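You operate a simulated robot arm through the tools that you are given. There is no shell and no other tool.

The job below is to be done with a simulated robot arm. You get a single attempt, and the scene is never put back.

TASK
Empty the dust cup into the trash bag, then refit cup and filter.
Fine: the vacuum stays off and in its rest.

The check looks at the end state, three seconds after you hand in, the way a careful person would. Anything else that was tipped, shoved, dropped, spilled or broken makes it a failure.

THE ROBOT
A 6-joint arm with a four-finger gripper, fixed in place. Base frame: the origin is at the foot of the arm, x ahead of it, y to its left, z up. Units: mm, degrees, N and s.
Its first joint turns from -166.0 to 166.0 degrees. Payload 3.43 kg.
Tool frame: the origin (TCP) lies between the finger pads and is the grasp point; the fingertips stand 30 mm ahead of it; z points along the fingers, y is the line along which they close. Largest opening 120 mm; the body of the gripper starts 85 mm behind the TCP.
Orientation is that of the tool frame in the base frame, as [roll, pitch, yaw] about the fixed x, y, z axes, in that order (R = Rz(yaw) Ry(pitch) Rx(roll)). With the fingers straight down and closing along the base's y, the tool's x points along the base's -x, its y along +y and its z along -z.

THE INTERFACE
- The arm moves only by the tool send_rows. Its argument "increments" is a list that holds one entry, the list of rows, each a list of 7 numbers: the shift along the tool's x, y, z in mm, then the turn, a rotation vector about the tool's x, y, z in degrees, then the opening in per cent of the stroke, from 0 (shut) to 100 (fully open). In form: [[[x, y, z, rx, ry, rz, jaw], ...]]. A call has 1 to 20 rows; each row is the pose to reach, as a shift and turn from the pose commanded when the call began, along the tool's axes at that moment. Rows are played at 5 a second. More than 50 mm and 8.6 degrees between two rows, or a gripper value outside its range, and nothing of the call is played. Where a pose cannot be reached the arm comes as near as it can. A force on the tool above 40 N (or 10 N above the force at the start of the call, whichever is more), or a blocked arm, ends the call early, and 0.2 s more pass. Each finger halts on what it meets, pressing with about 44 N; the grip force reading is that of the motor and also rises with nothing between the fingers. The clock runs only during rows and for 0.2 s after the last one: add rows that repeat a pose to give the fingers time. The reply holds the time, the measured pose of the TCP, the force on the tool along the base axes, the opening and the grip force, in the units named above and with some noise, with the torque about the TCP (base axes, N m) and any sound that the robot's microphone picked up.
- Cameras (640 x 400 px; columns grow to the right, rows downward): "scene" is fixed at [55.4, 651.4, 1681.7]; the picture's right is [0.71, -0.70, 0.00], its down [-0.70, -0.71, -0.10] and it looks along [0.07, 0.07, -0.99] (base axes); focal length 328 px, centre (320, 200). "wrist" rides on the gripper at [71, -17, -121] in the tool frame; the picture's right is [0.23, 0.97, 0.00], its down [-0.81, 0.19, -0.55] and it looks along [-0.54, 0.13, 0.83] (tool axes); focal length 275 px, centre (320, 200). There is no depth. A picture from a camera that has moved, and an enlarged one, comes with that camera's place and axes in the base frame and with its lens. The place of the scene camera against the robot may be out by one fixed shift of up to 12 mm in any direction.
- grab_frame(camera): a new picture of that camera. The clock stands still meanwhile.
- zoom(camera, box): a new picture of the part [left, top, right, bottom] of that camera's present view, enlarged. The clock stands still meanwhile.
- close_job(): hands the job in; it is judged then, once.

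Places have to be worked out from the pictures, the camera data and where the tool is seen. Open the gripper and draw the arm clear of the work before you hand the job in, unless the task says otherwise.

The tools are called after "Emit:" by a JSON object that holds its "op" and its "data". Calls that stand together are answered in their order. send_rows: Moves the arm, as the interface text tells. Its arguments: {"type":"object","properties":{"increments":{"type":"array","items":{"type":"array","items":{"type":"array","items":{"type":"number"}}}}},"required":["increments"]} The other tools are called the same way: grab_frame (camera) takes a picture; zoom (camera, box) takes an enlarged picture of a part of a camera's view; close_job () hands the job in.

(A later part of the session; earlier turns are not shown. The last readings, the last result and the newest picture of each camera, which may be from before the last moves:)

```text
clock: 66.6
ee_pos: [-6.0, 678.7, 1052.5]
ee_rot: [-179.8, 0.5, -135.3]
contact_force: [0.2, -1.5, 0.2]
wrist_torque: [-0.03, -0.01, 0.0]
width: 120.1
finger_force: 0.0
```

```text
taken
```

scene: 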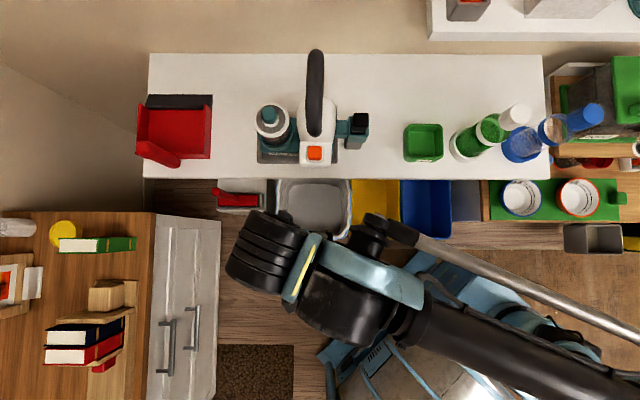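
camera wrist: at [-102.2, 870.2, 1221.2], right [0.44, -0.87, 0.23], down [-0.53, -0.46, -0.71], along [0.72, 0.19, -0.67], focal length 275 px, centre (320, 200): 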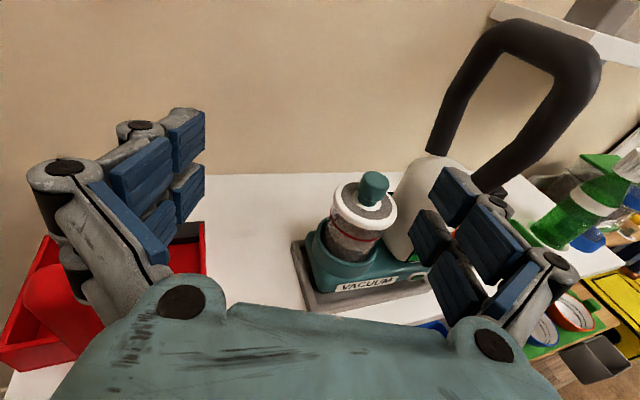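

The elbow is up again. Before committing to a grasp I'll test, in free space in front of the bag, how far the tool can tip outward, since pouring needs that. I'll move to about (60, 700, 800) and turn to azimuth 85°.

Emit:
{"op": "send_rows", "data": {"increments": [[[-5, -2, 20, 0, 0, -3, 100], [-10, -5, 40, 0, 0, -6, 100], [-15, -7, 60, 0, 0, -9, 100], [-20, -10, 80, 0, 0, -12, 100], [-25, -12, 100, 0, 0, -15, 100], [-30, -15, 120, 0, 0, -18, 100], [-34, -17, 140, 0, 0, -21, 100], [-39, -20, 160, 0, 0, -24, 100], [-44, -22, 180, 0, 0, -27, 100], [-48, -25, 200, 0, 0, -30, 100], [-53, -27, 220, 0, 0, -34, 100], [-58, -30, 240, 0, 0, -37, 100], [-61, -32, 252, 0, 0, -40, 100], [-61, -32, 252, 0, 0, -40, 100]]]}}

Emit:
{"op": "send_rows", "data": {"increments": [[[0, 0, 0, 0, -6, 0, 100], [0, 0, 0, 0, -12, 0, 100], [0, 0, 0, 0, -18, 0, 100], [0, 0, 0, 0, -24, 0, 100], [0, 0, 0, 0, -30, 0, 100], [0, 0, 0, 0, -36, 0, 100], [0, 0, 0, 0, -42, 0, 100], [0, 0, 0, 0, -48, 0, 100], [0, 0, 0, 0, -54, 0, 100], [0, 0, 0, 0, -60, 0, 100], [0, 0, 0, 0, -66, 0, 100], [0, 0, 0, 0, -72, 0, 100], [0, 0, 0, 0, -78, 0, 100], [0, 0, 0, 0, -84, 0, 100], [0, 0, 0, 0, -90, 0, 100], [0, 0, 0, 0, -90, 0, 100]]]}}

Emit:
{"op": "grab_frame", "data": {"camera": "scene"}}

Emit:
{"op": "grab_frame", "data": {"camera": "wrist"}}

```text
clock: 69.6
ee_pos: [63.4, 699.7, 800.2]
ee_rot: [-179.4, 0.3, -95.1]
contact_force: [-0.1, -0.3, 0.3]
wrist_torque: [0.01, -0.02, -0.01]
width: 119.8
finger_force: 0.1
```

```text
clock: 73.0
ee_pos: [64.4, 699.0, 799.4]
ee_rot: [-55.4, 89.3, 29.5]
contact_force: [-0.4, -0.4, 0.1]
wrist_torque: [-0.03, 0.04, 0.02]
width: 120.0
finger_force: 0.0
```

```text
taken
```

scene: 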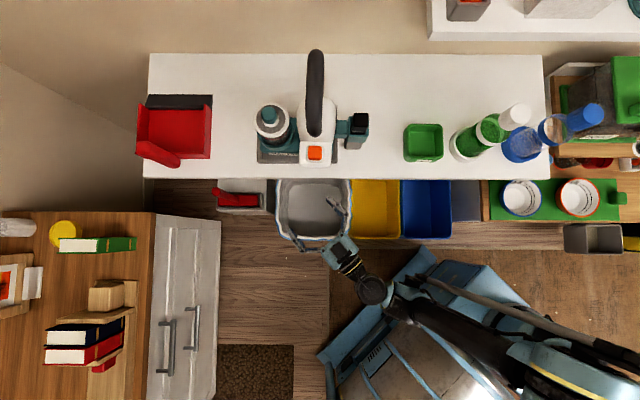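

```text
taken
camera wrist: at [70.2, 577.5, 728.0], right [-0.97, 0.09, -0.24], down [-0.25, -0.54, 0.81], along [-0.06, 0.84, 0.54], focal length 275 px, centre (320, 200)
```

wrist: 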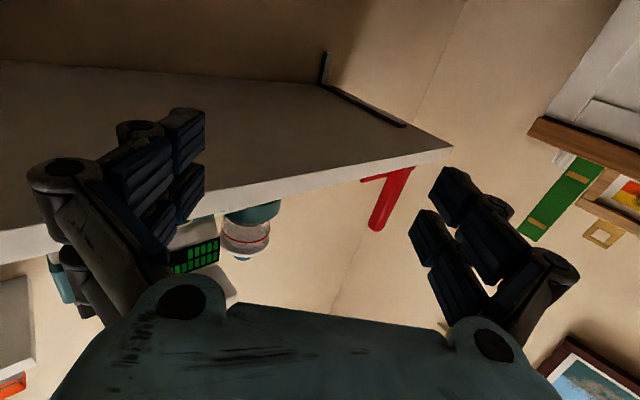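

Horizontal pointing works here in the elbow-up configuration. Next I'll rise, tip the tool 25° below horizontal, and turn to azimuth 45° at a pre-grasp point about 120 mm behind the filter knob.

Emit:
{"op": "send_rows", "data": {"increments": [[[-20, 0, 0, 0, 1.7, 0, 100], [-40, 0, 0, 0, 3.3, 0, 100], [-60, 0, 0, 0, 5, 0, 100], [-80, 0, 0, 0, 6.7, 0, 100], [-100, 0, 0, 0, 8.3, 0, 100], [-120, 0, 0, 0, 10, 0, 100], [-140, 0, 0, 0, 11.7, 0, 100], [-160, 0, 0, 0, 13.3, 0, 100], [-180, 0, 0, 0, 15, 0, 100], [-200, 0, 0, 0, 16.7, 0, 100], [-220, 0, 0, 0, 18.3, 0, 100], [-240, 0, 0, 0, 20, 0, 100], [-260, 0, 0, 0, 21.7, 0, 100], [-280, 0, 0, 0, 23.3, 0, 100], [-298, 0, 0, 0, 25, 0, 100], [-298, 0, 0, 0, 25, 0, 100]]]}}

Emit:
{"op": "send_rows", "data": {"increments": [[[-5, 2, 11, 4.53, 0, 2.11, 100], [-10, 5, 22, 9.05, 0, 4.23, 100], [-15, 7, 33, 13.6, 0, 6.34, 100], [-21, 9, 44, 18.1, 0, 8.45, 100], [-26, 12, 55, 22.6, 0, 10.6, 100], [-31, 14, 66, 27.2, 0, 12.7, 100], [-36, 16, 77, 31.7, 0, 14.8, 100], [-41, 18, 88, 36.2, 0, 16.9, 100], [-41, 18, 88, 36.2, 0, 16.9, 100]]]}}

Emit:
{"op": "grab_frame", "data": {"camera": "wrist"}}

Emit:
{"op": "grab_frame", "data": {"camera": "scene"}}

```text
clock: 76.4
ee_pos: [61.1, 698.2, 1098.7]
ee_rot: [-178.8, 65.3, -94.1]
contact_force: [-0.5, -0.6, 0.7]
wrist_torque: [-0.02, -0.01, 0.03]
width: 120.0
finger_force: 0.1
```

```text
clock: 78.4
ee_pos: [51.9, 794.9, 1097.6]
ee_rot: [-179.6, 65.6, -134.8]
contact_force: [-0.1, 1.1, 0.2]
wrist_torque: [0.01, -0.01, 0.02]
width: 120.2
finger_force: 0.1
```

```text
taken
camera wrist: at [-34.0, 685.2, 1083.2], right [-0.75, 0.62, -0.21], down [-0.26, 0.02, 0.97], along [0.61, 0.78, 0.14], focal length 275 px, centre (320, 200)
```

wrist: 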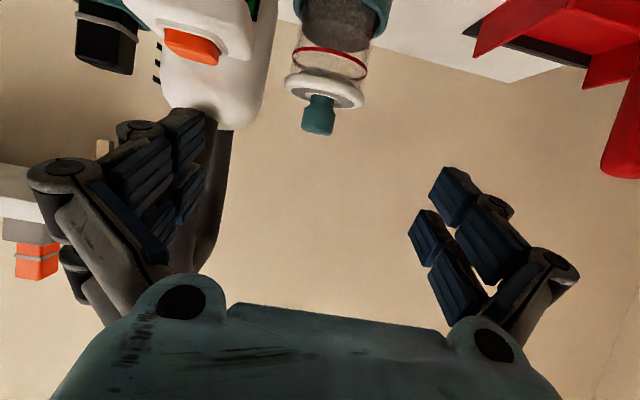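

```text
taken
```

scene: 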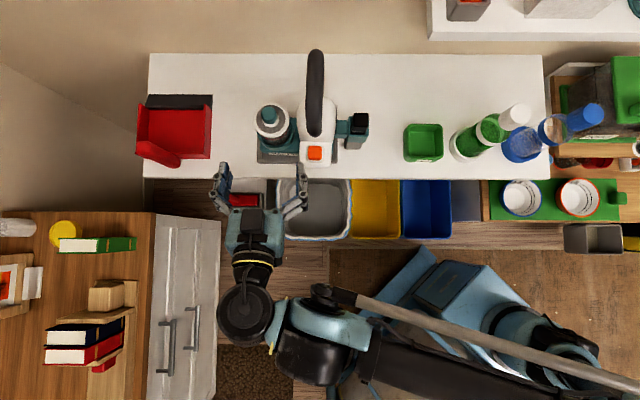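

The pre-grasp pose is good and the camera sees the knob upside-down from nearly level. I'll zoom in to measure the knob and ring.

Emit:
{"op": "zoom", "data": {"camera": "wrist", "box": [230, 0, 410, 150]}}

```text
2.67 times, centred on (320, 75) of wrist
camera zoom: at [-34.0, 685.2, 1083.2], right [-0.75, 0.62, -0.21], down [-0.26, 0.02, 0.97], along [0.61, 0.78, 0.14], focal length 734 px, centre (320, 533)
```

zoom: 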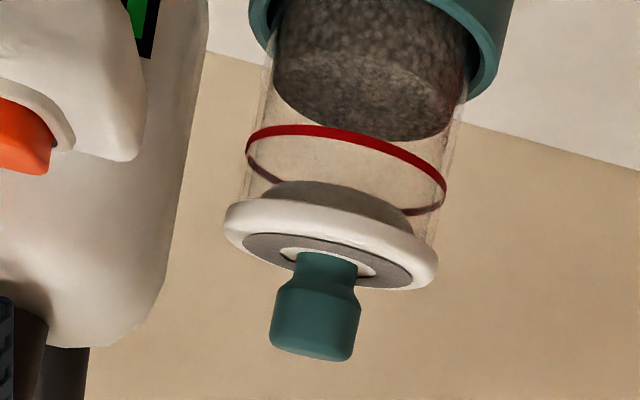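

The knob's wide part spans z≈1036–1056, the ring is at about z=1024, and the filter only dips a little into the cup. I'll narrow the opening to 60 mm and advance along the tool axis about 120 mm to the knob.

Emit:
{"op": "send_rows", "data": {"increments": [[[-1, 0, 20, 0, 0, 0, 50], [-2, 0, 40, 0, 0, 0, 50], [-3, 0, 60, 0, 0, 0, 50], [-4, 0, 80, 0, 0, 0, 50], [-4.6, 0, 95, 0, 0, 0, 50], [-4.6, 0, 95, 0, 0, 0, 50]]]}}

Emit:
{"op": "grab_frame", "data": {"camera": "wrist"}}

Emit:
{"op": "zoom", "data": {"camera": "scene", "box": [220, 60, 370, 190]}}

```text
clock: 79.8
ee_pos: [113.9, 860.4, 1063.4]
ee_rot: [-179.7, 65.5, -134.8]
contact_force: [0.0, -1.6, 0.7]
wrist_torque: [0.0, 0.0, -0.01]
width: 60.2
finger_force: 0.1
```

```text
taken
camera wrist: at [27.1, 749.7, 1047.6], right [-0.75, 0.62, -0.21], down [-0.26, 0.02, 0.97], along [0.6, 0.78, 0.14], focal length 275 px, centre (320, 200)
```

wrist: 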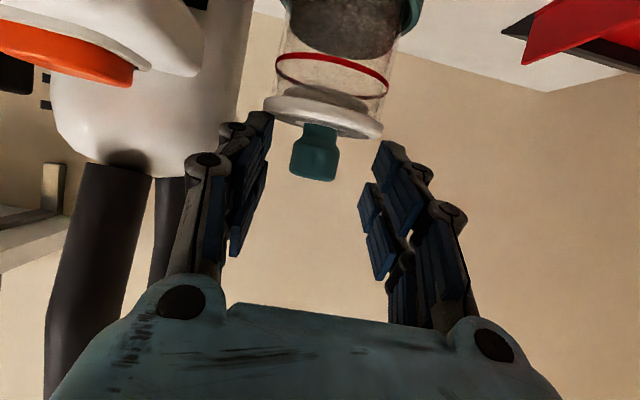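

```text
3.08 times, centred on (295, 125) of scene
camera zoom: at [55.4, 651.4, 1681.7], right [0.71, -0.7, 0.0], down [-0.7, -0.71, -0.1], along [0.07, 0.07, -0.99], focal length 1009 px, centre (397, 431)
```

zoom: 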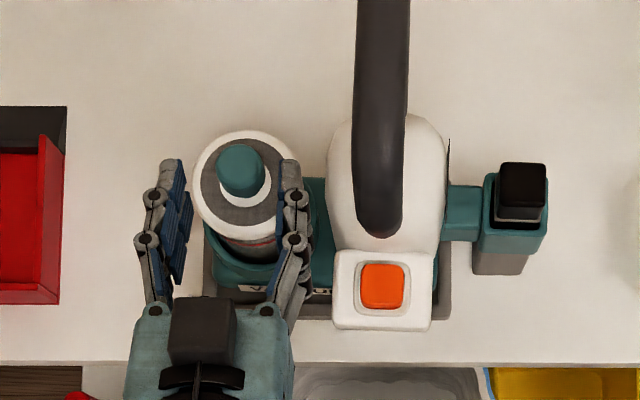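

The knob sits about 3 mm right of the gripper's centreline and 24 mm ahead. I'll correct and advance, then close on it.

Emit:
{"op": "send_rows", "data": {"increments": [[[0, -2, 8, 0, 0, 0, 50], [0, -3.5, 16, 0, 0, 0, 50], [0, -3.5, 23.6, 0, 0, 0, 50], [0, -3.5, 23.6, 0, 0, 0, 50]]]}}

Emit:
{"op": "zoom", "data": {"camera": "scene", "box": [220, 60, 370, 190]}}

Emit:
{"op": "grab_frame", "data": {"camera": "wrist"}}

```text
clock: 80.5
ee_pos: [114.0, 866.3, 1061.2]
ee_rot: [-178.2, 66.4, -133.3]
contact_force: [-0.4, -10.6, 23.5]
wrist_torque: [-0.13, 0.13, -0.11]
width: 23.9
finger_force: 34.9
stopped in row 3: the force on the tool passed its limit at 49 N (the readings are from after the stop); the commanded pose is now the measured one
```

```text
3.08 times, centred on (295, 125) of scene
camera zoom: at [55.4, 651.4, 1681.7], right [0.71, -0.7, 0.0], down [-0.7, -0.71, -0.1], along [0.07, 0.07, -0.99], focal length 1009 px, centre (397, 431)
```

zoom: 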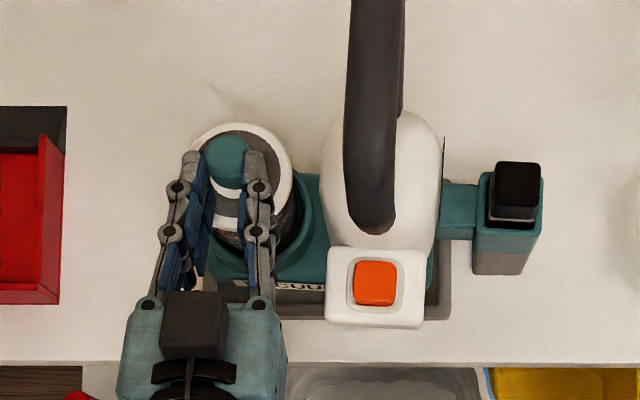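

```text
taken
camera wrist: at [27.9, 755.8, 1045.3], right [-0.75, 0.62, -0.22], down [-0.27, 0.02, 0.96], along [0.6, 0.78, 0.16], focal length 275 px, centre (320, 200)
```

wrist: 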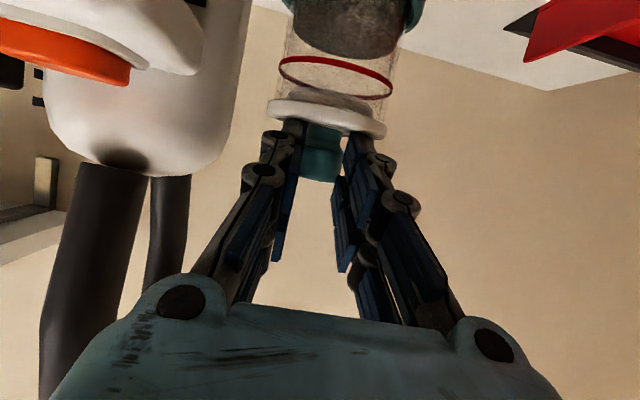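

The move stopped on contact: the fingers are now around the knob (width 23.9) and the tool is pressing down on the filter, with the vacuum body apparently nudged. I'll look closely before moving anything.

Emit:
{"op": "zoom", "data": {"camera": "wrist", "box": [220, 40, 420, 200]}}

Emit:
{"op": "zoom", "data": {"camera": "scene", "box": [245, 85, 345, 175]}}

```text
2.50 times, centred on (320, 120) of wrist
camera zoom: at [27.9, 755.8, 1045.3], right [-0.75, 0.62, -0.22], down [-0.27, 0.02, 0.96], along [0.6, 0.78, 0.16], focal length 688 px, centre (320, 400)
```

zoom: 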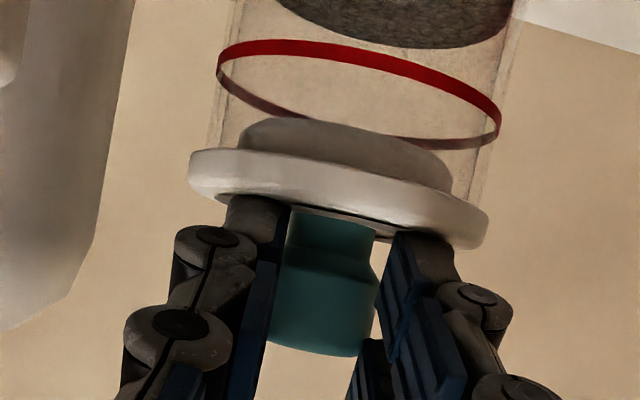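

```text
4.44 times, centred on (295, 130) of scene
camera zoom: at [55.4, 651.4, 1681.7], right [0.71, -0.7, 0.0], down [-0.7, -0.71, -0.1], along [0.07, 0.07, -0.99], focal length 1458 px, centre (431, 511)
```

zoom: 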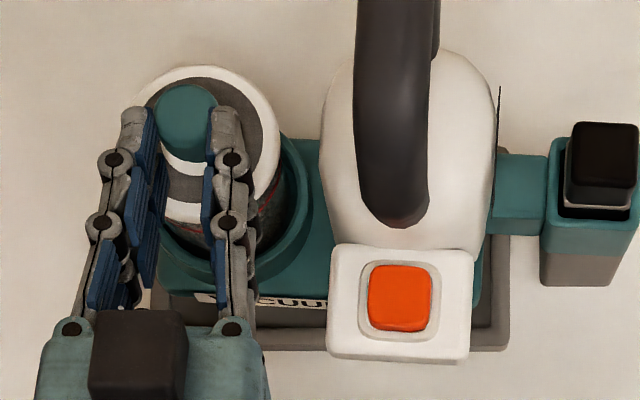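

The fingertips reached the filter ring with the knob between the pads, and the cup is pushed back slightly. I'll open the fingers without moving so that things can settle, then read again.

Emit:
{"op": "send_rows", "data": {"increments": [[[0, 0, 0, 0, 0, 0, 50], [0, 0, 0, 0, 0, 0, 50]]]}}

Emit:
{"op": "zoom", "data": {"camera": "scene", "box": [245, 85, 345, 175]}}

Emit:
{"op": "zoom", "data": {"camera": "wrist", "box": [220, 40, 420, 200]}}

```text
clock: 81.1
ee_pos: [113.5, 866.9, 1059.7]
ee_rot: [-178.2, 66.1, -133.3]
contact_force: [0.0, 1.5, 11.0]
wrist_torque: [0.22, -0.11, -0.02]
width: 60.9
finger_force: 6.2
```

```text
4.44 times, centred on (295, 130) of scene
camera zoom: at [55.4, 651.4, 1681.7], right [0.71, -0.7, 0.0], down [-0.7, -0.71, -0.1], along [0.07, 0.07, -0.99], focal length 1458 px, centre (431, 511)
```

zoom: 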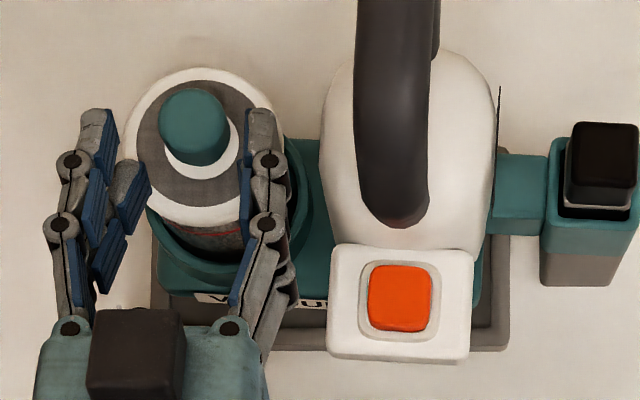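

```text
2.50 times, centred on (320, 120) of wrist
camera zoom: at [27.5, 757.0, 1043.6], right [-0.75, 0.62, -0.22], down [-0.27, 0.02, 0.96], along [0.6, 0.79, 0.16], focal length 688 px, centre (320, 400)
```

zoom: 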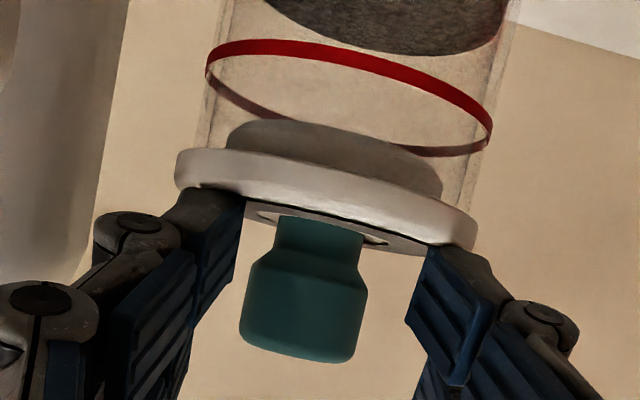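

The fingers' lower edges are resting on the filter ring (11 N up). I'll lift straight up 15 mm to unload it and check that everything settles back.

Emit:
{"op": "send_rows", "data": {"increments": [[[-4.6, 0, -2.1, 0, 0, 0, 50], [-9.1, 0, -4.1, 0, 0, 0, 50], [-13.7, 0, -6.2, 0, 0, 0, 50], [-13.7, 0, -6.2, 0, 0, 0, 50]]]}}

Emit:
{"op": "zoom", "data": {"camera": "scene", "box": [245, 85, 345, 175]}}

Emit:
{"op": "zoom", "data": {"camera": "wrist", "box": [220, 40, 420, 200]}}

```text
clock: 82.1
ee_pos: [113.2, 867.4, 1074.2]
ee_rot: [-178.1, 66.2, -133.2]
contact_force: [0.4, 0.4, -0.7]
wrist_torque: [0.0, -0.02, -0.02]
width: 60.2
finger_force: 0.0
```

```text
4.44 times, centred on (295, 130) of scene
camera zoom: at [55.4, 651.4, 1681.7], right [0.71, -0.7, 0.0], down [-0.7, -0.71, -0.1], along [0.07, 0.07, -0.99], focal length 1458 px, centre (431, 511)
```

zoom: 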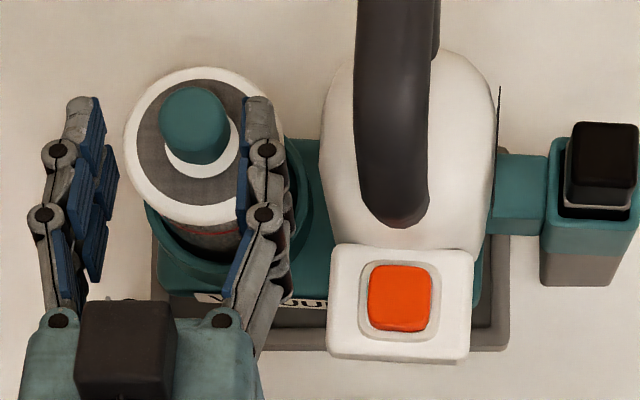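

```text
2.50 times, centred on (320, 120) of wrist
camera zoom: at [26.7, 757.4, 1057.9], right [-0.75, 0.62, -0.22], down [-0.27, 0.02, 0.96], along [0.6, 0.79, 0.15], focal length 688 px, centre (320, 400)
```

zoom: 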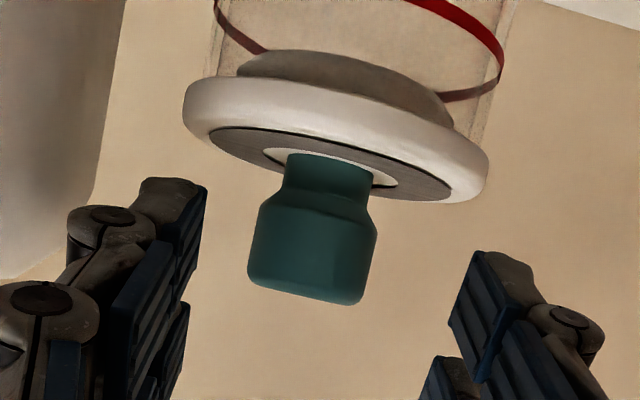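

All the load is off. The cup and vacuum rotated only slightly in the tray, putting the knob now at about (144.5, 893.5, 1037–1058), and the fingers turn out about 46 mm deep below and above the axis. I'll come in higher (TCP z≈1067) so that the lower pads take the knob and clear the ring.

Emit:
{"op": "send_rows", "data": {"increments": [[[-1, -1.5, 7, 0, 0, 0, 50], [-2, -3, 14, 0, 0, 0, 50], [-3, -3.7, 21, 0, 0, 0, 50], [-4, -3.7, 27.5, 0, 0, 0, 50], [-4, -3.7, 27.5, 0, 0, 0, 50]]]}}

Emit:
{"op": "zoom", "data": {"camera": "scene", "box": [245, 85, 345, 175]}}

Emit:
{"op": "zoom", "data": {"camera": "wrist", "box": [220, 40, 420, 200]}}

```text
clock: 83.3
ee_pos: [135.5, 885.2, 1066.8]
ee_rot: [-178.1, 66.3, -133.1]
contact_force: [0.0, -0.5, 0.1]
wrist_torque: [-0.01, -0.02, -0.01]
width: 60.4
finger_force: 0.0
```

```text
4.44 times, centred on (295, 130) of scene
camera zoom: at [55.4, 651.4, 1681.7], right [0.71, -0.7, 0.0], down [-0.7, -0.71, -0.1], along [0.07, 0.07, -0.99], focal length 1458 px, centre (431, 511)
```

zoom: 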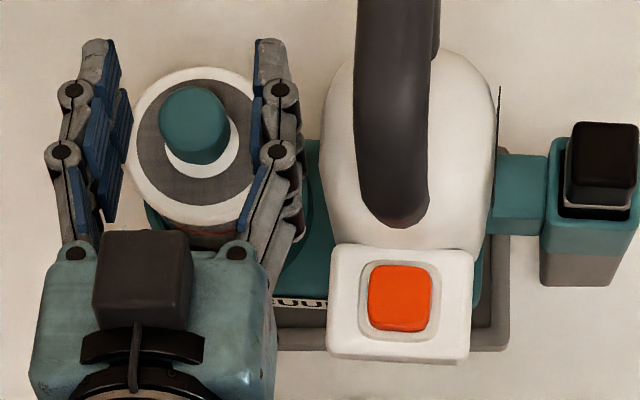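

```text
2.50 times, centred on (320, 120) of wrist
camera zoom: at [49.5, 774.1, 1051.8], right [-0.75, 0.62, -0.22], down [-0.27, 0.02, 0.96], along [0.6, 0.78, 0.15], focal length 688 px, centre (320, 400)
```

zoom: 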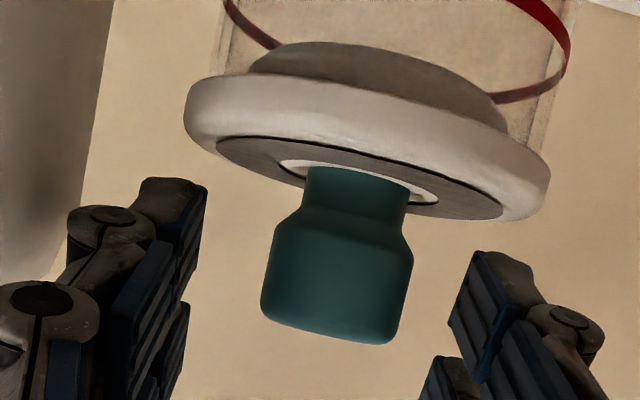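

The knob is centred between the fingers with nothing touching. Closing on it now.

Emit:
{"op": "send_rows", "data": {"increments": [[[0, 0, 0, 0, 0, 0, 40], [0, 0, 0, 0, 0, 0, 30], [0, 0, 0, 0, 0, 0, 22], [0, 0, 0, 0, 0, 0, 16], [0, 0, 0, 0, 0, 0, 16]]]}}

Emit:
{"op": "zoom", "data": {"camera": "scene", "box": [245, 85, 345, 175]}}

Emit:
{"op": "zoom", "data": {"camera": "wrist", "box": [220, 40, 420, 200]}}

```text
clock: 84.5
ee_pos: [135.2, 883.9, 1068.4]
ee_rot: [-178.2, 66.2, -133.2]
contact_force: [-0.3, -0.5, 0.4]
wrist_torque: [0.05, -0.03, -0.01]
width: 25.7
finger_force: 43.8
```

```text
4.44 times, centred on (295, 130) of scene
camera zoom: at [55.4, 651.4, 1681.7], right [0.71, -0.7, 0.0], down [-0.7, -0.71, -0.1], along [0.07, 0.07, -0.99], focal length 1458 px, centre (431, 511)
```

zoom: 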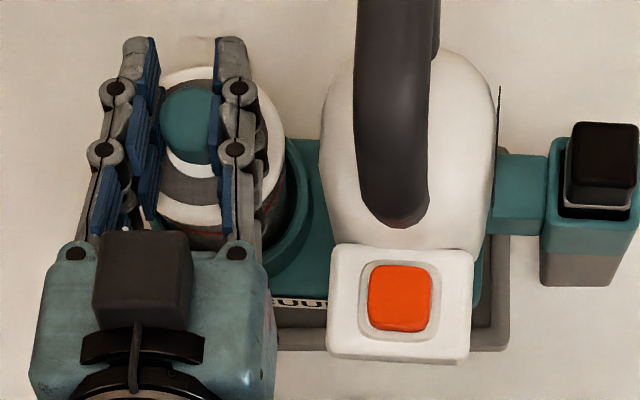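

```text
2.50 times, centred on (320, 120) of wrist
camera zoom: at [49.4, 774.1, 1051.8], right [-0.75, 0.62, -0.22], down [-0.27, 0.02, 0.96], along [0.6, 0.78, 0.15], focal length 688 px, centre (320, 400)
```

zoom: 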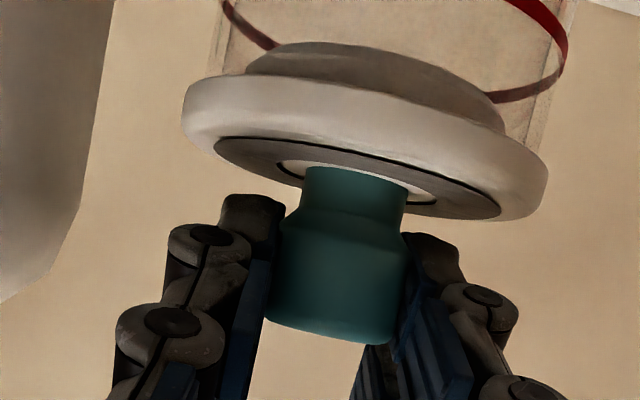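

The knob is gripped (25.7 mm, 44 N) and the vacuum stays put. I'll lift straight up in small steps.

Emit:
{"op": "send_rows", "data": {"increments": [[[-4.6, 0, -2, 0, 0, 0, 16], [-9.1, 0, -4, 0, 0, 0, 16], [-13.7, 0, -6, 0, 0, 0, 16], [-18.3, 0, -8.1, 0, 0, 0, 16], [-27.4, 0, -12.1, 0, 0, 0, 16], [-36.6, 0, -16.1, 0, 0, 0, 16], [-36.6, 0, -16.1, 0, 0, 0, 16]]]}}

Emit:
{"op": "zoom", "data": {"camera": "scene", "box": [245, 85, 345, 175]}}

Emit:
{"op": "grab_frame", "data": {"camera": "wrist"}}

```text
clock: 86.1
ee_pos: [135.5, 886.6, 1107.9]
ee_rot: [-178.2, 66.1, -133.2]
contact_force: [-0.5, 0.2, -0.5]
wrist_torque: [0.03, -0.01, 0.01]
width: 26.2
finger_force: 43.3
```

```text
4.44 times, centred on (295, 130) of scene
camera zoom: at [55.4, 651.4, 1681.7], right [0.71, -0.7, 0.0], down [-0.7, -0.71, -0.1], along [0.07, 0.07, -0.99], focal length 1458 px, centre (431, 511)
```

zoom: 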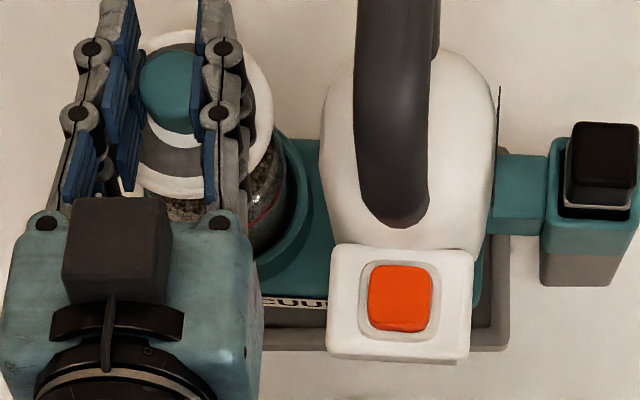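

```text
taken
camera wrist: at [48.7, 774.7, 1091.2], right [-0.75, 0.62, -0.22], down [-0.27, 0.02, 0.96], along [0.6, 0.78, 0.15], focal length 275 px, centre (320, 200)
```

wrist: 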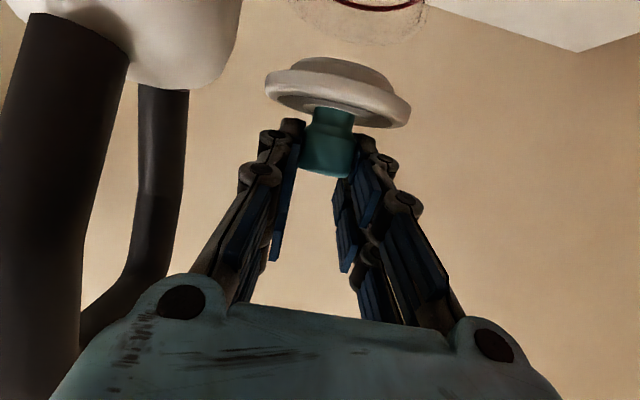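

The filter came out cleanly: it's a flat-bottomed disc with a shallow plug. I'll park it upright on the free bench strip between the tray and the red dustpan, at about r=702, t=-634. First I'll move over there at height, then lower.

Emit:
{"op": "send_rows", "data": {"increments": [[[2, 17, -5, 0, 0, 0, 16], [4, 34, -10, 0, 0, 0, 16], [7, 52, -15, 0, 0, 0, 16], [9, 69, -20, 0, 0, 0, 16], [11, 86, -25, 0, 0, 0, 16], [13, 103, -30, 0, 0, 0, 16], [13, 103, -30, 0, 0, 0, 16]]]}}

Emit:
{"op": "zoom", "data": {"camera": "scene", "box": [130, 60, 340, 190]}}

Emit:
{"op": "grab_frame", "data": {"camera": "wrist"}}

```text
clock: 87.7
ee_pos: [39.0, 936.2, 1104.6]
ee_rot: [-178.1, 66.2, -133.2]
contact_force: [0.4, -0.3, 0.4]
wrist_torque: [0.01, -0.02, -0.06]
width: 25.9
finger_force: 44.1
```

```text
3.05 times, centred on (235, 125) of scene
camera zoom: at [55.4, 651.4, 1681.7], right [0.71, -0.7, 0.0], down [-0.7, -0.71, -0.1], along [0.07, 0.07, -0.99], focal length 1000 px, centre (579, 429)
```

zoom: 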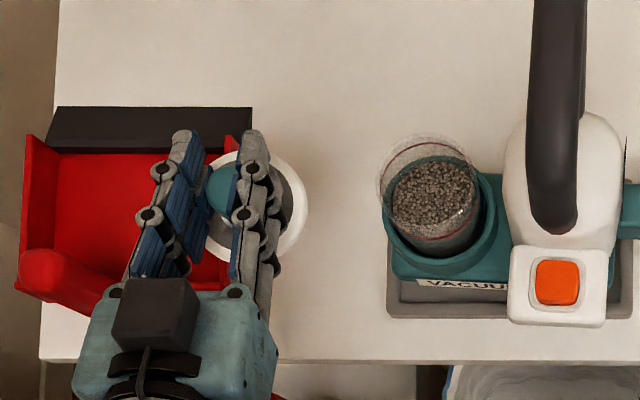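

```text
taken
camera wrist: at [-47.5, 824.7, 1088.5], right [-0.75, 0.62, -0.22], down [-0.27, 0.02, 0.96], along [0.6, 0.78, 0.15], focal length 275 px, centre (320, 200)
```

wrist: 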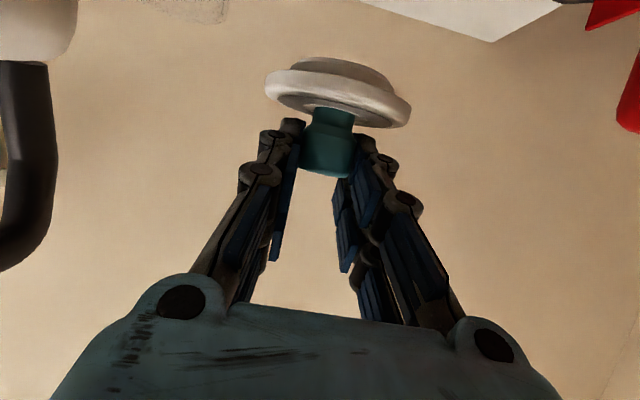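

The cup's dust granules are now visible, and the vacuum still sits in its tray. The parking spot is well centred between dustpan and tray, so I'll lower 150 mm.

Emit:
{"op": "send_rows", "data": {"increments": [[[18, 0, 8, 0, 0, 0, 16], [37, 0, 16, 0, 0, 0, 16], [55, 0, 24, 0, 0, 0, 16], [73, 0, 32, 0, 0, 0, 16], [91, 0, 40, 0, 0, 0, 16], [110, 0, 48, 0, 0, 0, 16], [128, 0, 56, 0, 0, 0, 16], [137, 0, 60.5, 0, 0, 0, 16], [137, 0, 60.5, 0, 0, 0, 16]]]}}

Emit:
{"op": "zoom", "data": {"camera": "scene", "box": [130, 60, 340, 190]}}

Emit:
{"op": "grab_frame", "data": {"camera": "wrist"}}

```text
clock: 89.7
ee_pos: [38.4, 932.9, 955.4]
ee_rot: [-178.2, 66.2, -133.1]
contact_force: [0.1, 0.3, -0.6]
wrist_torque: [0.0, -0.04, 0.01]
width: 25.7
finger_force: 43.9
```

```text
3.05 times, centred on (235, 125) of scene
camera zoom: at [55.4, 651.4, 1681.7], right [0.71, -0.7, 0.0], down [-0.7, -0.71, -0.1], along [0.07, 0.07, -0.99], focal length 1000 px, centre (579, 429)
```

zoom: 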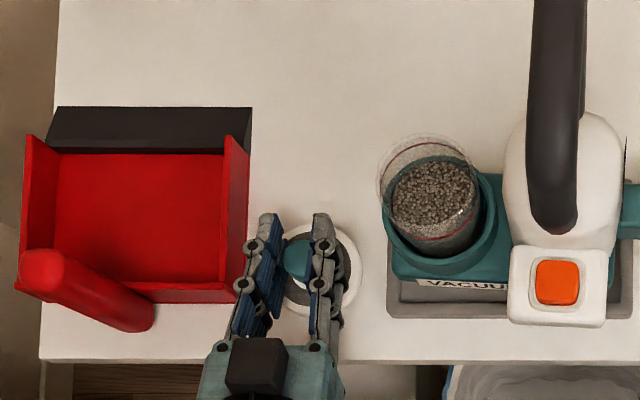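

```text
taken
camera wrist: at [-46.7, 822.0, 939.5], right [-0.75, 0.62, -0.22], down [-0.27, 0.02, 0.96], along [0.6, 0.79, 0.15], focal length 275 px, centre (320, 200)
```

wrist: 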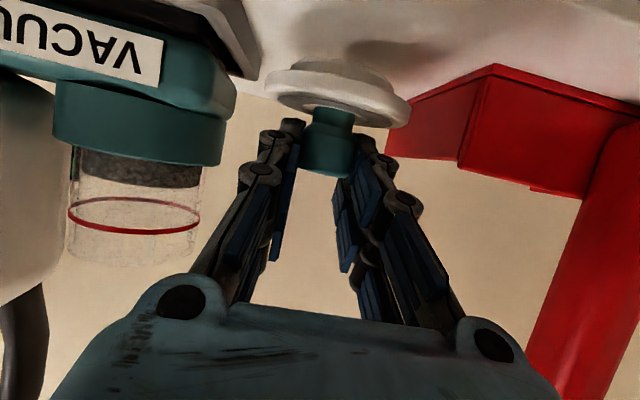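

The filter hovers above the bench between dustpan and tray. I'll shift 6 mm right for finger clearance and lower to just above contact.

Emit:
{"op": "send_rows", "data": {"increments": [[[0, -3, 0, 0, 0, 0, 16], [0, -6, 0, 0, 0, 0, 16], [4.6, -6, 2, 0, 0, 0, 16], [9.1, -6, 4, 0, 0, 0, 16], [13.7, -6, 6, 0, 0, 0, 16], [16.5, -6, 7.3, 0, 0, 0, 16], [16.5, -6, 7.3, 0, 0, 0, 16]]]}}

Emit:
{"op": "zoom", "data": {"camera": "wrist", "box": [220, 20, 440, 200]}}

```text
clock: 91.3
ee_pos: [45.4, 928.4, 938.4]
ee_rot: [-178.2, 66.3, -133.3]
contact_force: [-0.1, 0.1, -0.8]
wrist_torque: [-0.03, -0.01, -0.01]
width: 25.6
finger_force: 44.0
```

```text
2.22 times, centred on (330, 110) of wrist
camera zoom: at [-41.0, 817.1, 922.0], right [-0.75, 0.62, -0.22], down [-0.27, 0.02, 0.96], along [0.6, 0.78, 0.15], focal length 612 px, centre (298, 400)
```

zoom: 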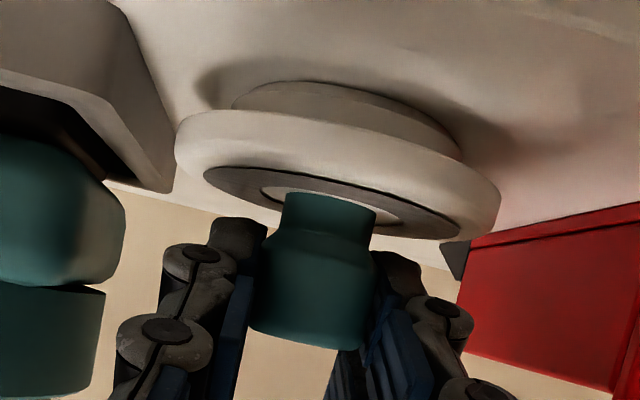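

Just a few millimetres remain, judging by the shadow. I'll lower in 1.5 mm steps and watch the force.

Emit:
{"op": "send_rows", "data": {"increments": [[[1.4, 0, 0.6, 0, 0, 0, 16], [2.8, 0, 1.2, 0, 0, 0, 16], [4.1, 0, 1.8, 0, 0, 0, 16], [4.1, 0, 1.8, 0, 0, 0, 16]]]}}

Emit:
{"op": "zoom", "data": {"camera": "wrist", "box": [220, 20, 440, 200]}}

```text
clock: 92.3
ee_pos: [45.4, 927.4, 934.8]
ee_rot: [-178.2, 66.4, -133.3]
contact_force: [3.6, -4.8, 25.7]
wrist_torque: [0.06, -0.32, -0.03]
width: 25.7
finger_force: 44.2
```

```text
2.22 times, centred on (330, 110) of wrist
camera zoom: at [-40.5, 817.0, 918.9], right [-0.75, 0.62, -0.22], down [-0.27, 0.02, 0.96], along [0.6, 0.78, 0.16], focal length 612 px, centre (298, 400)
```

zoom: 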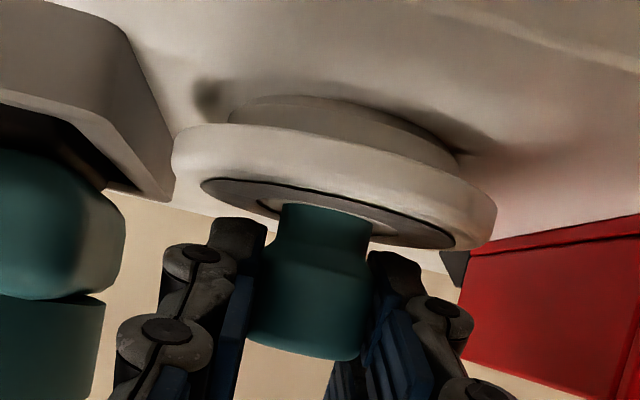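

The filter touches the bench (26 N). I'll ease up 1.5 mm and open just enough to release the knob.

Emit:
{"op": "send_rows", "data": {"increments": [[[-1.2, 0, -0.5, 0, 0, 0, 16], [-1.2, 0, -0.5, 0, 0, 0, 22], [-1.2, 0, -0.5, 0, 0, 0, 30], [-1.2, 0, -0.5, 0, 0, 0, 36], [-1.2, 0, -0.5, 0, 0, 0, 36]]]}}

Emit:
{"op": "zoom", "data": {"camera": "wrist", "box": [220, 20, 440, 200]}}

Emit:
{"op": "zoom", "data": {"camera": "scene", "box": [130, 60, 340, 190]}}

```text
clock: 93.5
ee_pos: [46.8, 928.8, 935.1]
ee_rot: [-178.2, 66.3, -133.3]
contact_force: [1.3, 0.0, 0.0]
wrist_torque: [0.0, 0.02, -0.02]
width: 43.2
finger_force: 0.0
```

```text
2.22 times, centred on (330, 110) of wrist
camera zoom: at [-41.0, 817.6, 919.2], right [-0.75, 0.62, -0.22], down [-0.27, 0.02, 0.96], along [0.6, 0.78, 0.15], focal length 612 px, centre (298, 400)
```

zoom: 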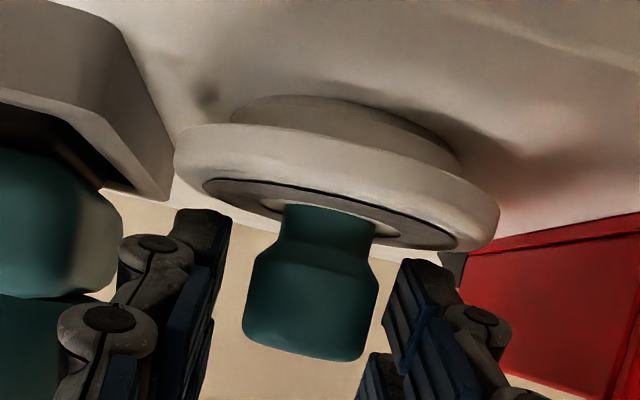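

```text
3.05 times, centred on (235, 125) of scene
camera zoom: at [55.4, 651.4, 1681.7], right [0.71, -0.7, 0.0], down [-0.7, -0.71, -0.1], along [0.07, 0.07, -0.99], focal length 1000 px, centre (579, 429)
```

zoom: 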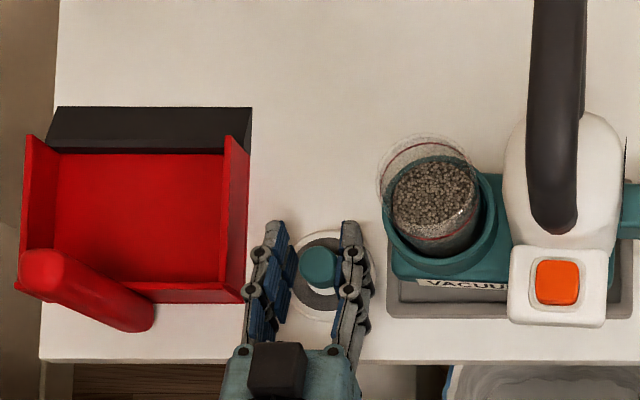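

The filter stands free on the bench; the release pose was (46.8, 928.8, 935.1). I'll retreat along the tool axis, then bring the tool vertical at a roomy spot.

Emit:
{"op": "send_rows", "data": {"increments": [[[0, 0, -15, 0, 0, 0, 36], [0, 0, -30, 0, 0, 0, 36], [0, 0, -50, 0, 0, 0, 36], [0, 0, -70, 0, 0, 0, 36], [0, 0, -95, 0, 0, 0, 50], [0, 0, -120, 0, 0, 0, 50], [0, 0, -120, 0, 0, 0, 50]]]}}

Emit:
{"op": "send_rows", "data": {"increments": [[[-5, -9, -11, 0, 6, 0, 60], [-10, -19, -21, 0, 12, 0, 60], [-14, -28, -32, 0, 18, 0, 60], [-19, -37, -43, 0, 24, 0, 60], [-24, -46, -53, 0, 30, 0, 60], [-29, -56, -64, 0, 36, 0, 60], [-34, -65, -74, 0, 42, 0, 60], [-39, -74, -85, 0, 48, 0, 60], [-43, -83, -96, 0, 54, 0, 60], [-48, -93, -106, 0, 60, 0, 60], [-53, -102, -117, 0, 66.3, 0, 60], [-53, -102, -117, 0, 66.3, 0, 60]]]}}

Emit:
{"op": "zoom", "data": {"camera": "scene", "box": [130, 60, 340, 190]}}

```text
clock: 95.1
ee_pos: [-32.4, 852.0, 984.3]
ee_rot: [-178.1, 66.1, -133.1]
contact_force: [0.4, -0.1, -0.5]
wrist_torque: [-0.01, 0.01, -0.02]
width: 60.0
finger_force: 0.1
```

```text
clock: 97.7
ee_pos: [-21.2, 717.9, 1082.6]
ee_rot: [-179.3, -0.1, -134.9]
contact_force: [0.2, -0.4, 0.3]
wrist_torque: [0.04, -0.01, -0.01]
width: 71.9
finger_force: 0.1
```

```text
3.05 times, centred on (235, 125) of scene
camera zoom: at [55.4, 651.4, 1681.7], right [0.71, -0.7, 0.0], down [-0.7, -0.71, -0.1], along [0.07, 0.07, -0.99], focal length 1000 px, centre (579, 429)
```

zoom: 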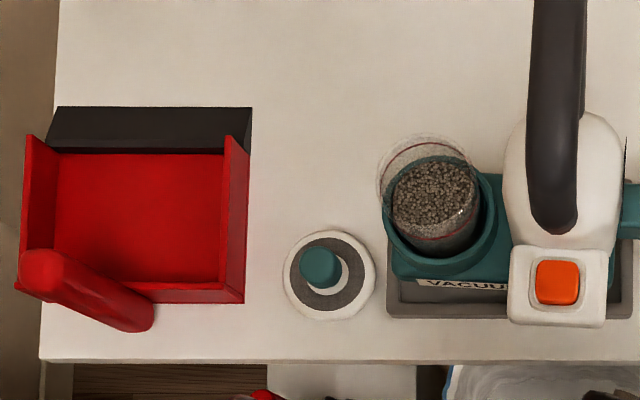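

The filter is parked upright. Now I'll turn the wrist to yaw 0 (camera above when tilted), and check the vacuum's seating in its tray.

Emit:
{"op": "send_rows", "data": {"increments": [[[0, 0, 0, 0, 0, -7.5, 80], [0, 0, 0, 0, 0, -15, 80], [0, 0, 0, 0, 0, -22.5, 80], [0, 0, 0, 0, 0, -30, 80], [0, 0, 0, 0, 0, -37.5, 80], [0, 0, 0, 0, 0, -45, 80], [0, 0, 0, 0, 0, -52.5, 80], [0, 0, 0, 0, 0, -60, 80], [0, 0, 0, 0, 0, -67.5, 80], [0, 0, 0, 0, 0, -75, 80], [0, 0, 0, 0, 0, -82.5, 80], [0, 0, 0, 0, 0, -90, 80], [0, 0, 0, 0, 0, -97.5, 80], [0, 0, 0, 0, 0, -105, 80], [0, 0, 0, 0, 0, -112.5, 80], [0, 0, 0, 0, 0, -120, 80], [0, 0, 0, 0, 0, -127.5, 80], [0, 0, 0, 0, 0, -134.9, 80], [0, 0, 0, 0, 0, -134.9, 80]]]}}

Emit:
{"op": "zoom", "data": {"camera": "scene", "box": [245, 90, 380, 180]}}

```text
clock: 101.7
ee_pos: [-23.1, 719.0, 1081.7]
ee_rot: [179.3, -0.5, 0.1]
contact_force: [0.3, 0.7, -0.5]
wrist_torque: [-0.02, -0.04, -0.01]
width: 96.0
finger_force: 0.1
```

```text
4.44 times, centred on (312, 135) of scene
camera zoom: at [55.4, 651.4, 1681.7], right [0.71, -0.7, 0.0], down [-0.7, -0.71, -0.1], along [0.07, 0.07, -0.99], focal length 1458 px, centre (353, 489)
```

zoom: 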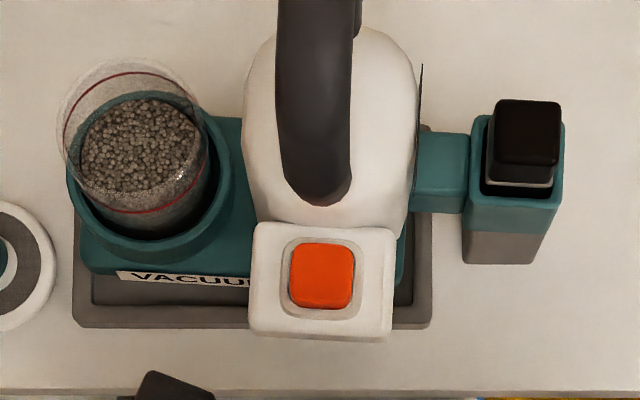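

The tray hasn't moved; the vacuum is skewed about 4° inside it, which I'll correct gently once I hold the cup. Now I'll tilt the tool to 28° below horizontal, pointing along +x.

Emit:
{"op": "send_rows", "data": {"increments": [[[0, 0, 0, 0, 6.2, 0, 80], [0, 0, 0, 0, 12.4, 0, 80], [0, 0, 0, 0, 18.6, 0, 80], [0, 0, 0, 0, 24.8, 0, 80], [0, 0, 0, 0, 31, 0, 80], [0, 0, 0, 0, 37.2, 0, 80], [0, 0, 0, 0, 43.4, 0, 80], [0, 0, 0, 0, 49.6, 0, 80], [0, 0, 0, 0, 55.8, 0, 80], [0, 0, 0, 0, 62, 0, 80], [0, 0, 0, 0, 62, 0, 80]]]}}

Emit:
{"op": "grab_frame", "data": {"camera": "wrist"}}

Emit:
{"op": "grab_frame", "data": {"camera": "scene"}}

```text
clock: 104.1
ee_pos: [5.4, 736.1, 1081.9]
ee_rot: [-178.3, -61.2, 1.1]
contact_force: [0.1, -0.2, -0.3]
wrist_torque: [0.0, -0.01, -0.05]
width: 96.4
finger_force: 0.2
out of reach, approached as far as the arm can: row 9, 10, 11
```

```text
taken
camera wrist: at [-66.4, 748.3, 1202.5], right [0.15, -0.97, 0.19], down [-0.87, -0.22, -0.45], along [0.48, -0.09, -0.87], focal length 275 px, centre (320, 200)
```

wrist: 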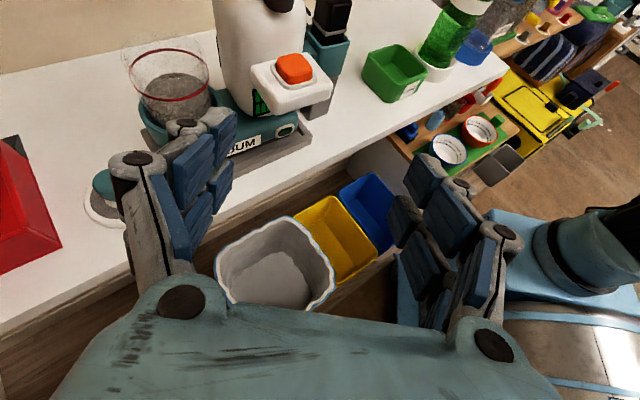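

```text
taken
```

scene: 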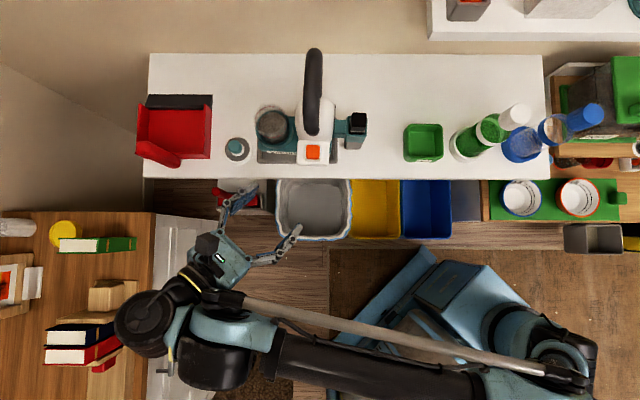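

The small offset here looks like the first joint's end stop, and it shouldn't matter near the cup, where the wrist sits further right. I'll open to 80 mm and move in above the cup at z≈1070, with the fingertips clearing the rim by about 15 mm.

Emit:
{"op": "send_rows", "data": {"increments": [[[4, -15, 12, 0, 0, 0, 67], [8, -30, 24, 0, 0, 0, 67], [12, -45, 36, 0, 0, 0, 67], [17, -60, 48, 0, 0, 0, 67], [22, -75, 59, 0, 0, 0, 67], [27, -90, 70, 0, 0, 0, 67], [31, -105, 81, 0, 0, 0, 67], [31, -105, 81, 0, 0, 0, 67]]]}}

Emit:
{"op": "grab_frame", "data": {"camera": "wrist"}}

Emit:
{"op": "zoom", "data": {"camera": "scene", "box": [180, 60, 370, 190]}}

```text
clock: 105.9
ee_pos: [85.8, 846.0, 1069.6]
ee_rot: [-178.4, -61.2, 1.1]
contact_force: [0.9, 0.2, -0.2]
wrist_torque: [0.01, 0.01, 0.03]
width: 80.6
finger_force: 0.1
```

```text
taken
camera wrist: at [14.6, 857.5, 1191.1], right [0.15, -0.97, 0.19], down [-0.87, -0.22, -0.45], along [0.48, -0.09, -0.87], focal length 275 px, centre (320, 200)
```

wrist: 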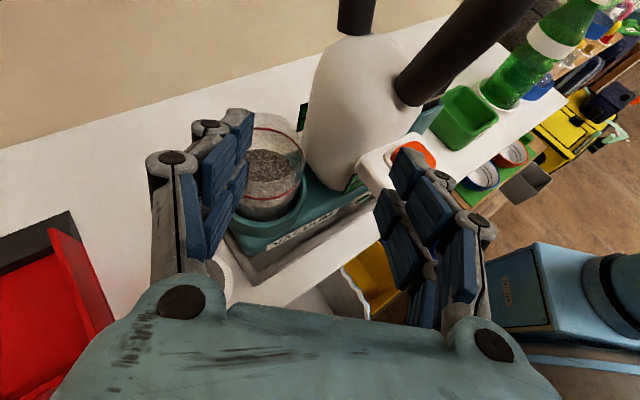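

```text
3.08 times, centred on (275, 125) of scene
camera zoom: at [55.4, 651.4, 1681.7], right [0.71, -0.7, 0.0], down [-0.7, -0.71, -0.1], along [0.07, 0.07, -0.99], focal length 1009 px, centre (458, 431)
```

zoom: 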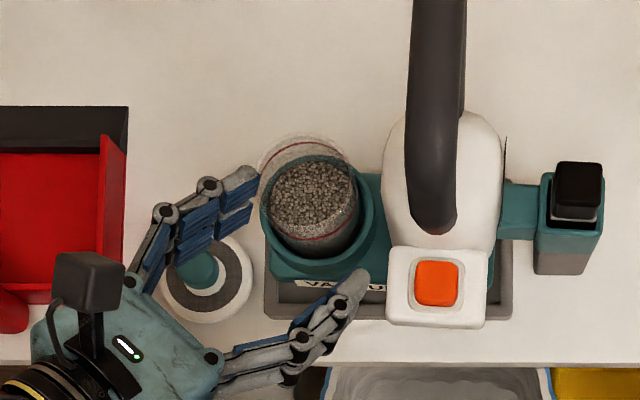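

The approach is clean. I'll zoom on the cup rim to refine its centre before going over it.

Emit:
{"op": "zoom", "data": {"camera": "wrist", "box": [200, 90, 360, 240]}}

Emit:
{"op": "zoom", "data": {"camera": "scene", "box": [245, 85, 345, 175]}}

```text
2.67 times, centred on (280, 165) of wrist
camera zoom: at [14.6, 857.5, 1191.1], right [0.15, -0.97, 0.19], down [-0.87, -0.22, -0.45], along [0.48, -0.09, -0.87], focal length 734 px, centre (427, 293)
```

zoom: 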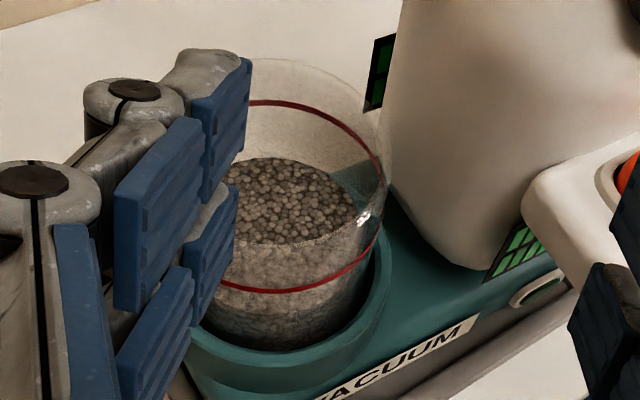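

```text
4.44 times, centred on (295, 130) of scene
camera zoom: at [55.4, 651.4, 1681.7], right [0.71, -0.7, 0.0], down [-0.7, -0.71, -0.1], along [0.07, 0.07, -0.99], focal length 1458 px, centre (431, 511)
```

zoom: 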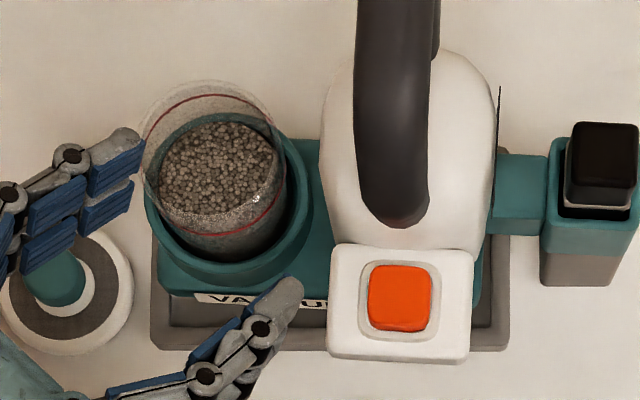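

The cup axis comes out at (145.5, 891.2). I'll move above it so that the fingers straddle the rim, still above it.

Emit:
{"op": "send_rows", "data": {"increments": [[[4, -8.5, 7.4, 0, 0, 0, 67], [8, -17, 14.7, 0, 0, 0, 67], [12, -25.4, 22, 0, 0, 0, 67], [16, -34, 29.4, 0, 0, 0, 67], [19.5, -42.3, 36.8, 0, 0, 0, 67], [19.5, -42.3, 36.8, 0, 0, 0, 67]]]}}

Emit:
{"op": "zoom", "data": {"camera": "scene", "box": [225, 75, 345, 175]}}

Emit:
{"op": "grab_frame", "data": {"camera": "wrist"}}

```text
clock: 107.3
ee_pos: [126.2, 891.0, 1069.8]
ee_rot: [-178.3, -61.1, 1.1]
contact_force: [-0.2, -0.4, 0.1]
wrist_torque: [0.01, 0.03, 0.0]
width: 80.1
finger_force: 0.1
```

```text
4.00 times, centred on (285, 125) of scene
camera zoom: at [55.4, 651.4, 1681.7], right [0.71, -0.7, 0.0], down [-0.7, -0.71, -0.1], along [0.07, 0.07, -0.99], focal length 1312 px, centre (460, 500)
```

zoom: 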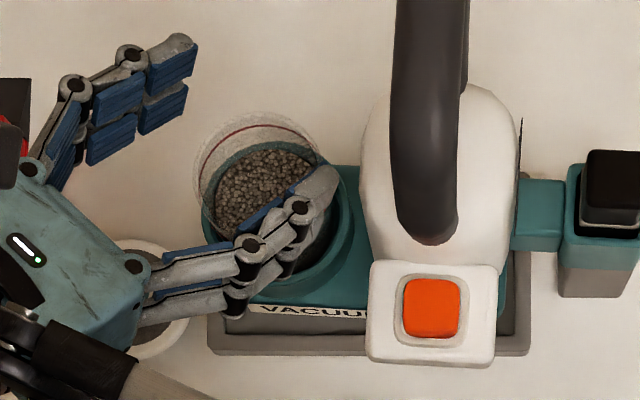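

```text
taken
camera wrist: at [54.0, 902.5, 1190.3], right [0.15, -0.97, 0.19], down [-0.87, -0.22, -0.45], along [0.48, -0.09, -0.87], focal length 275 px, centre (320, 200)
```

wrist: 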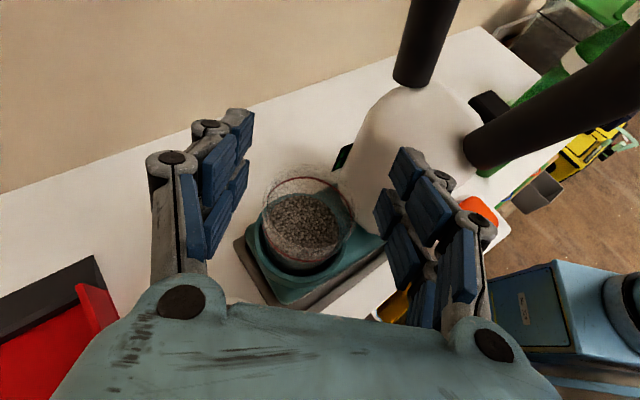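

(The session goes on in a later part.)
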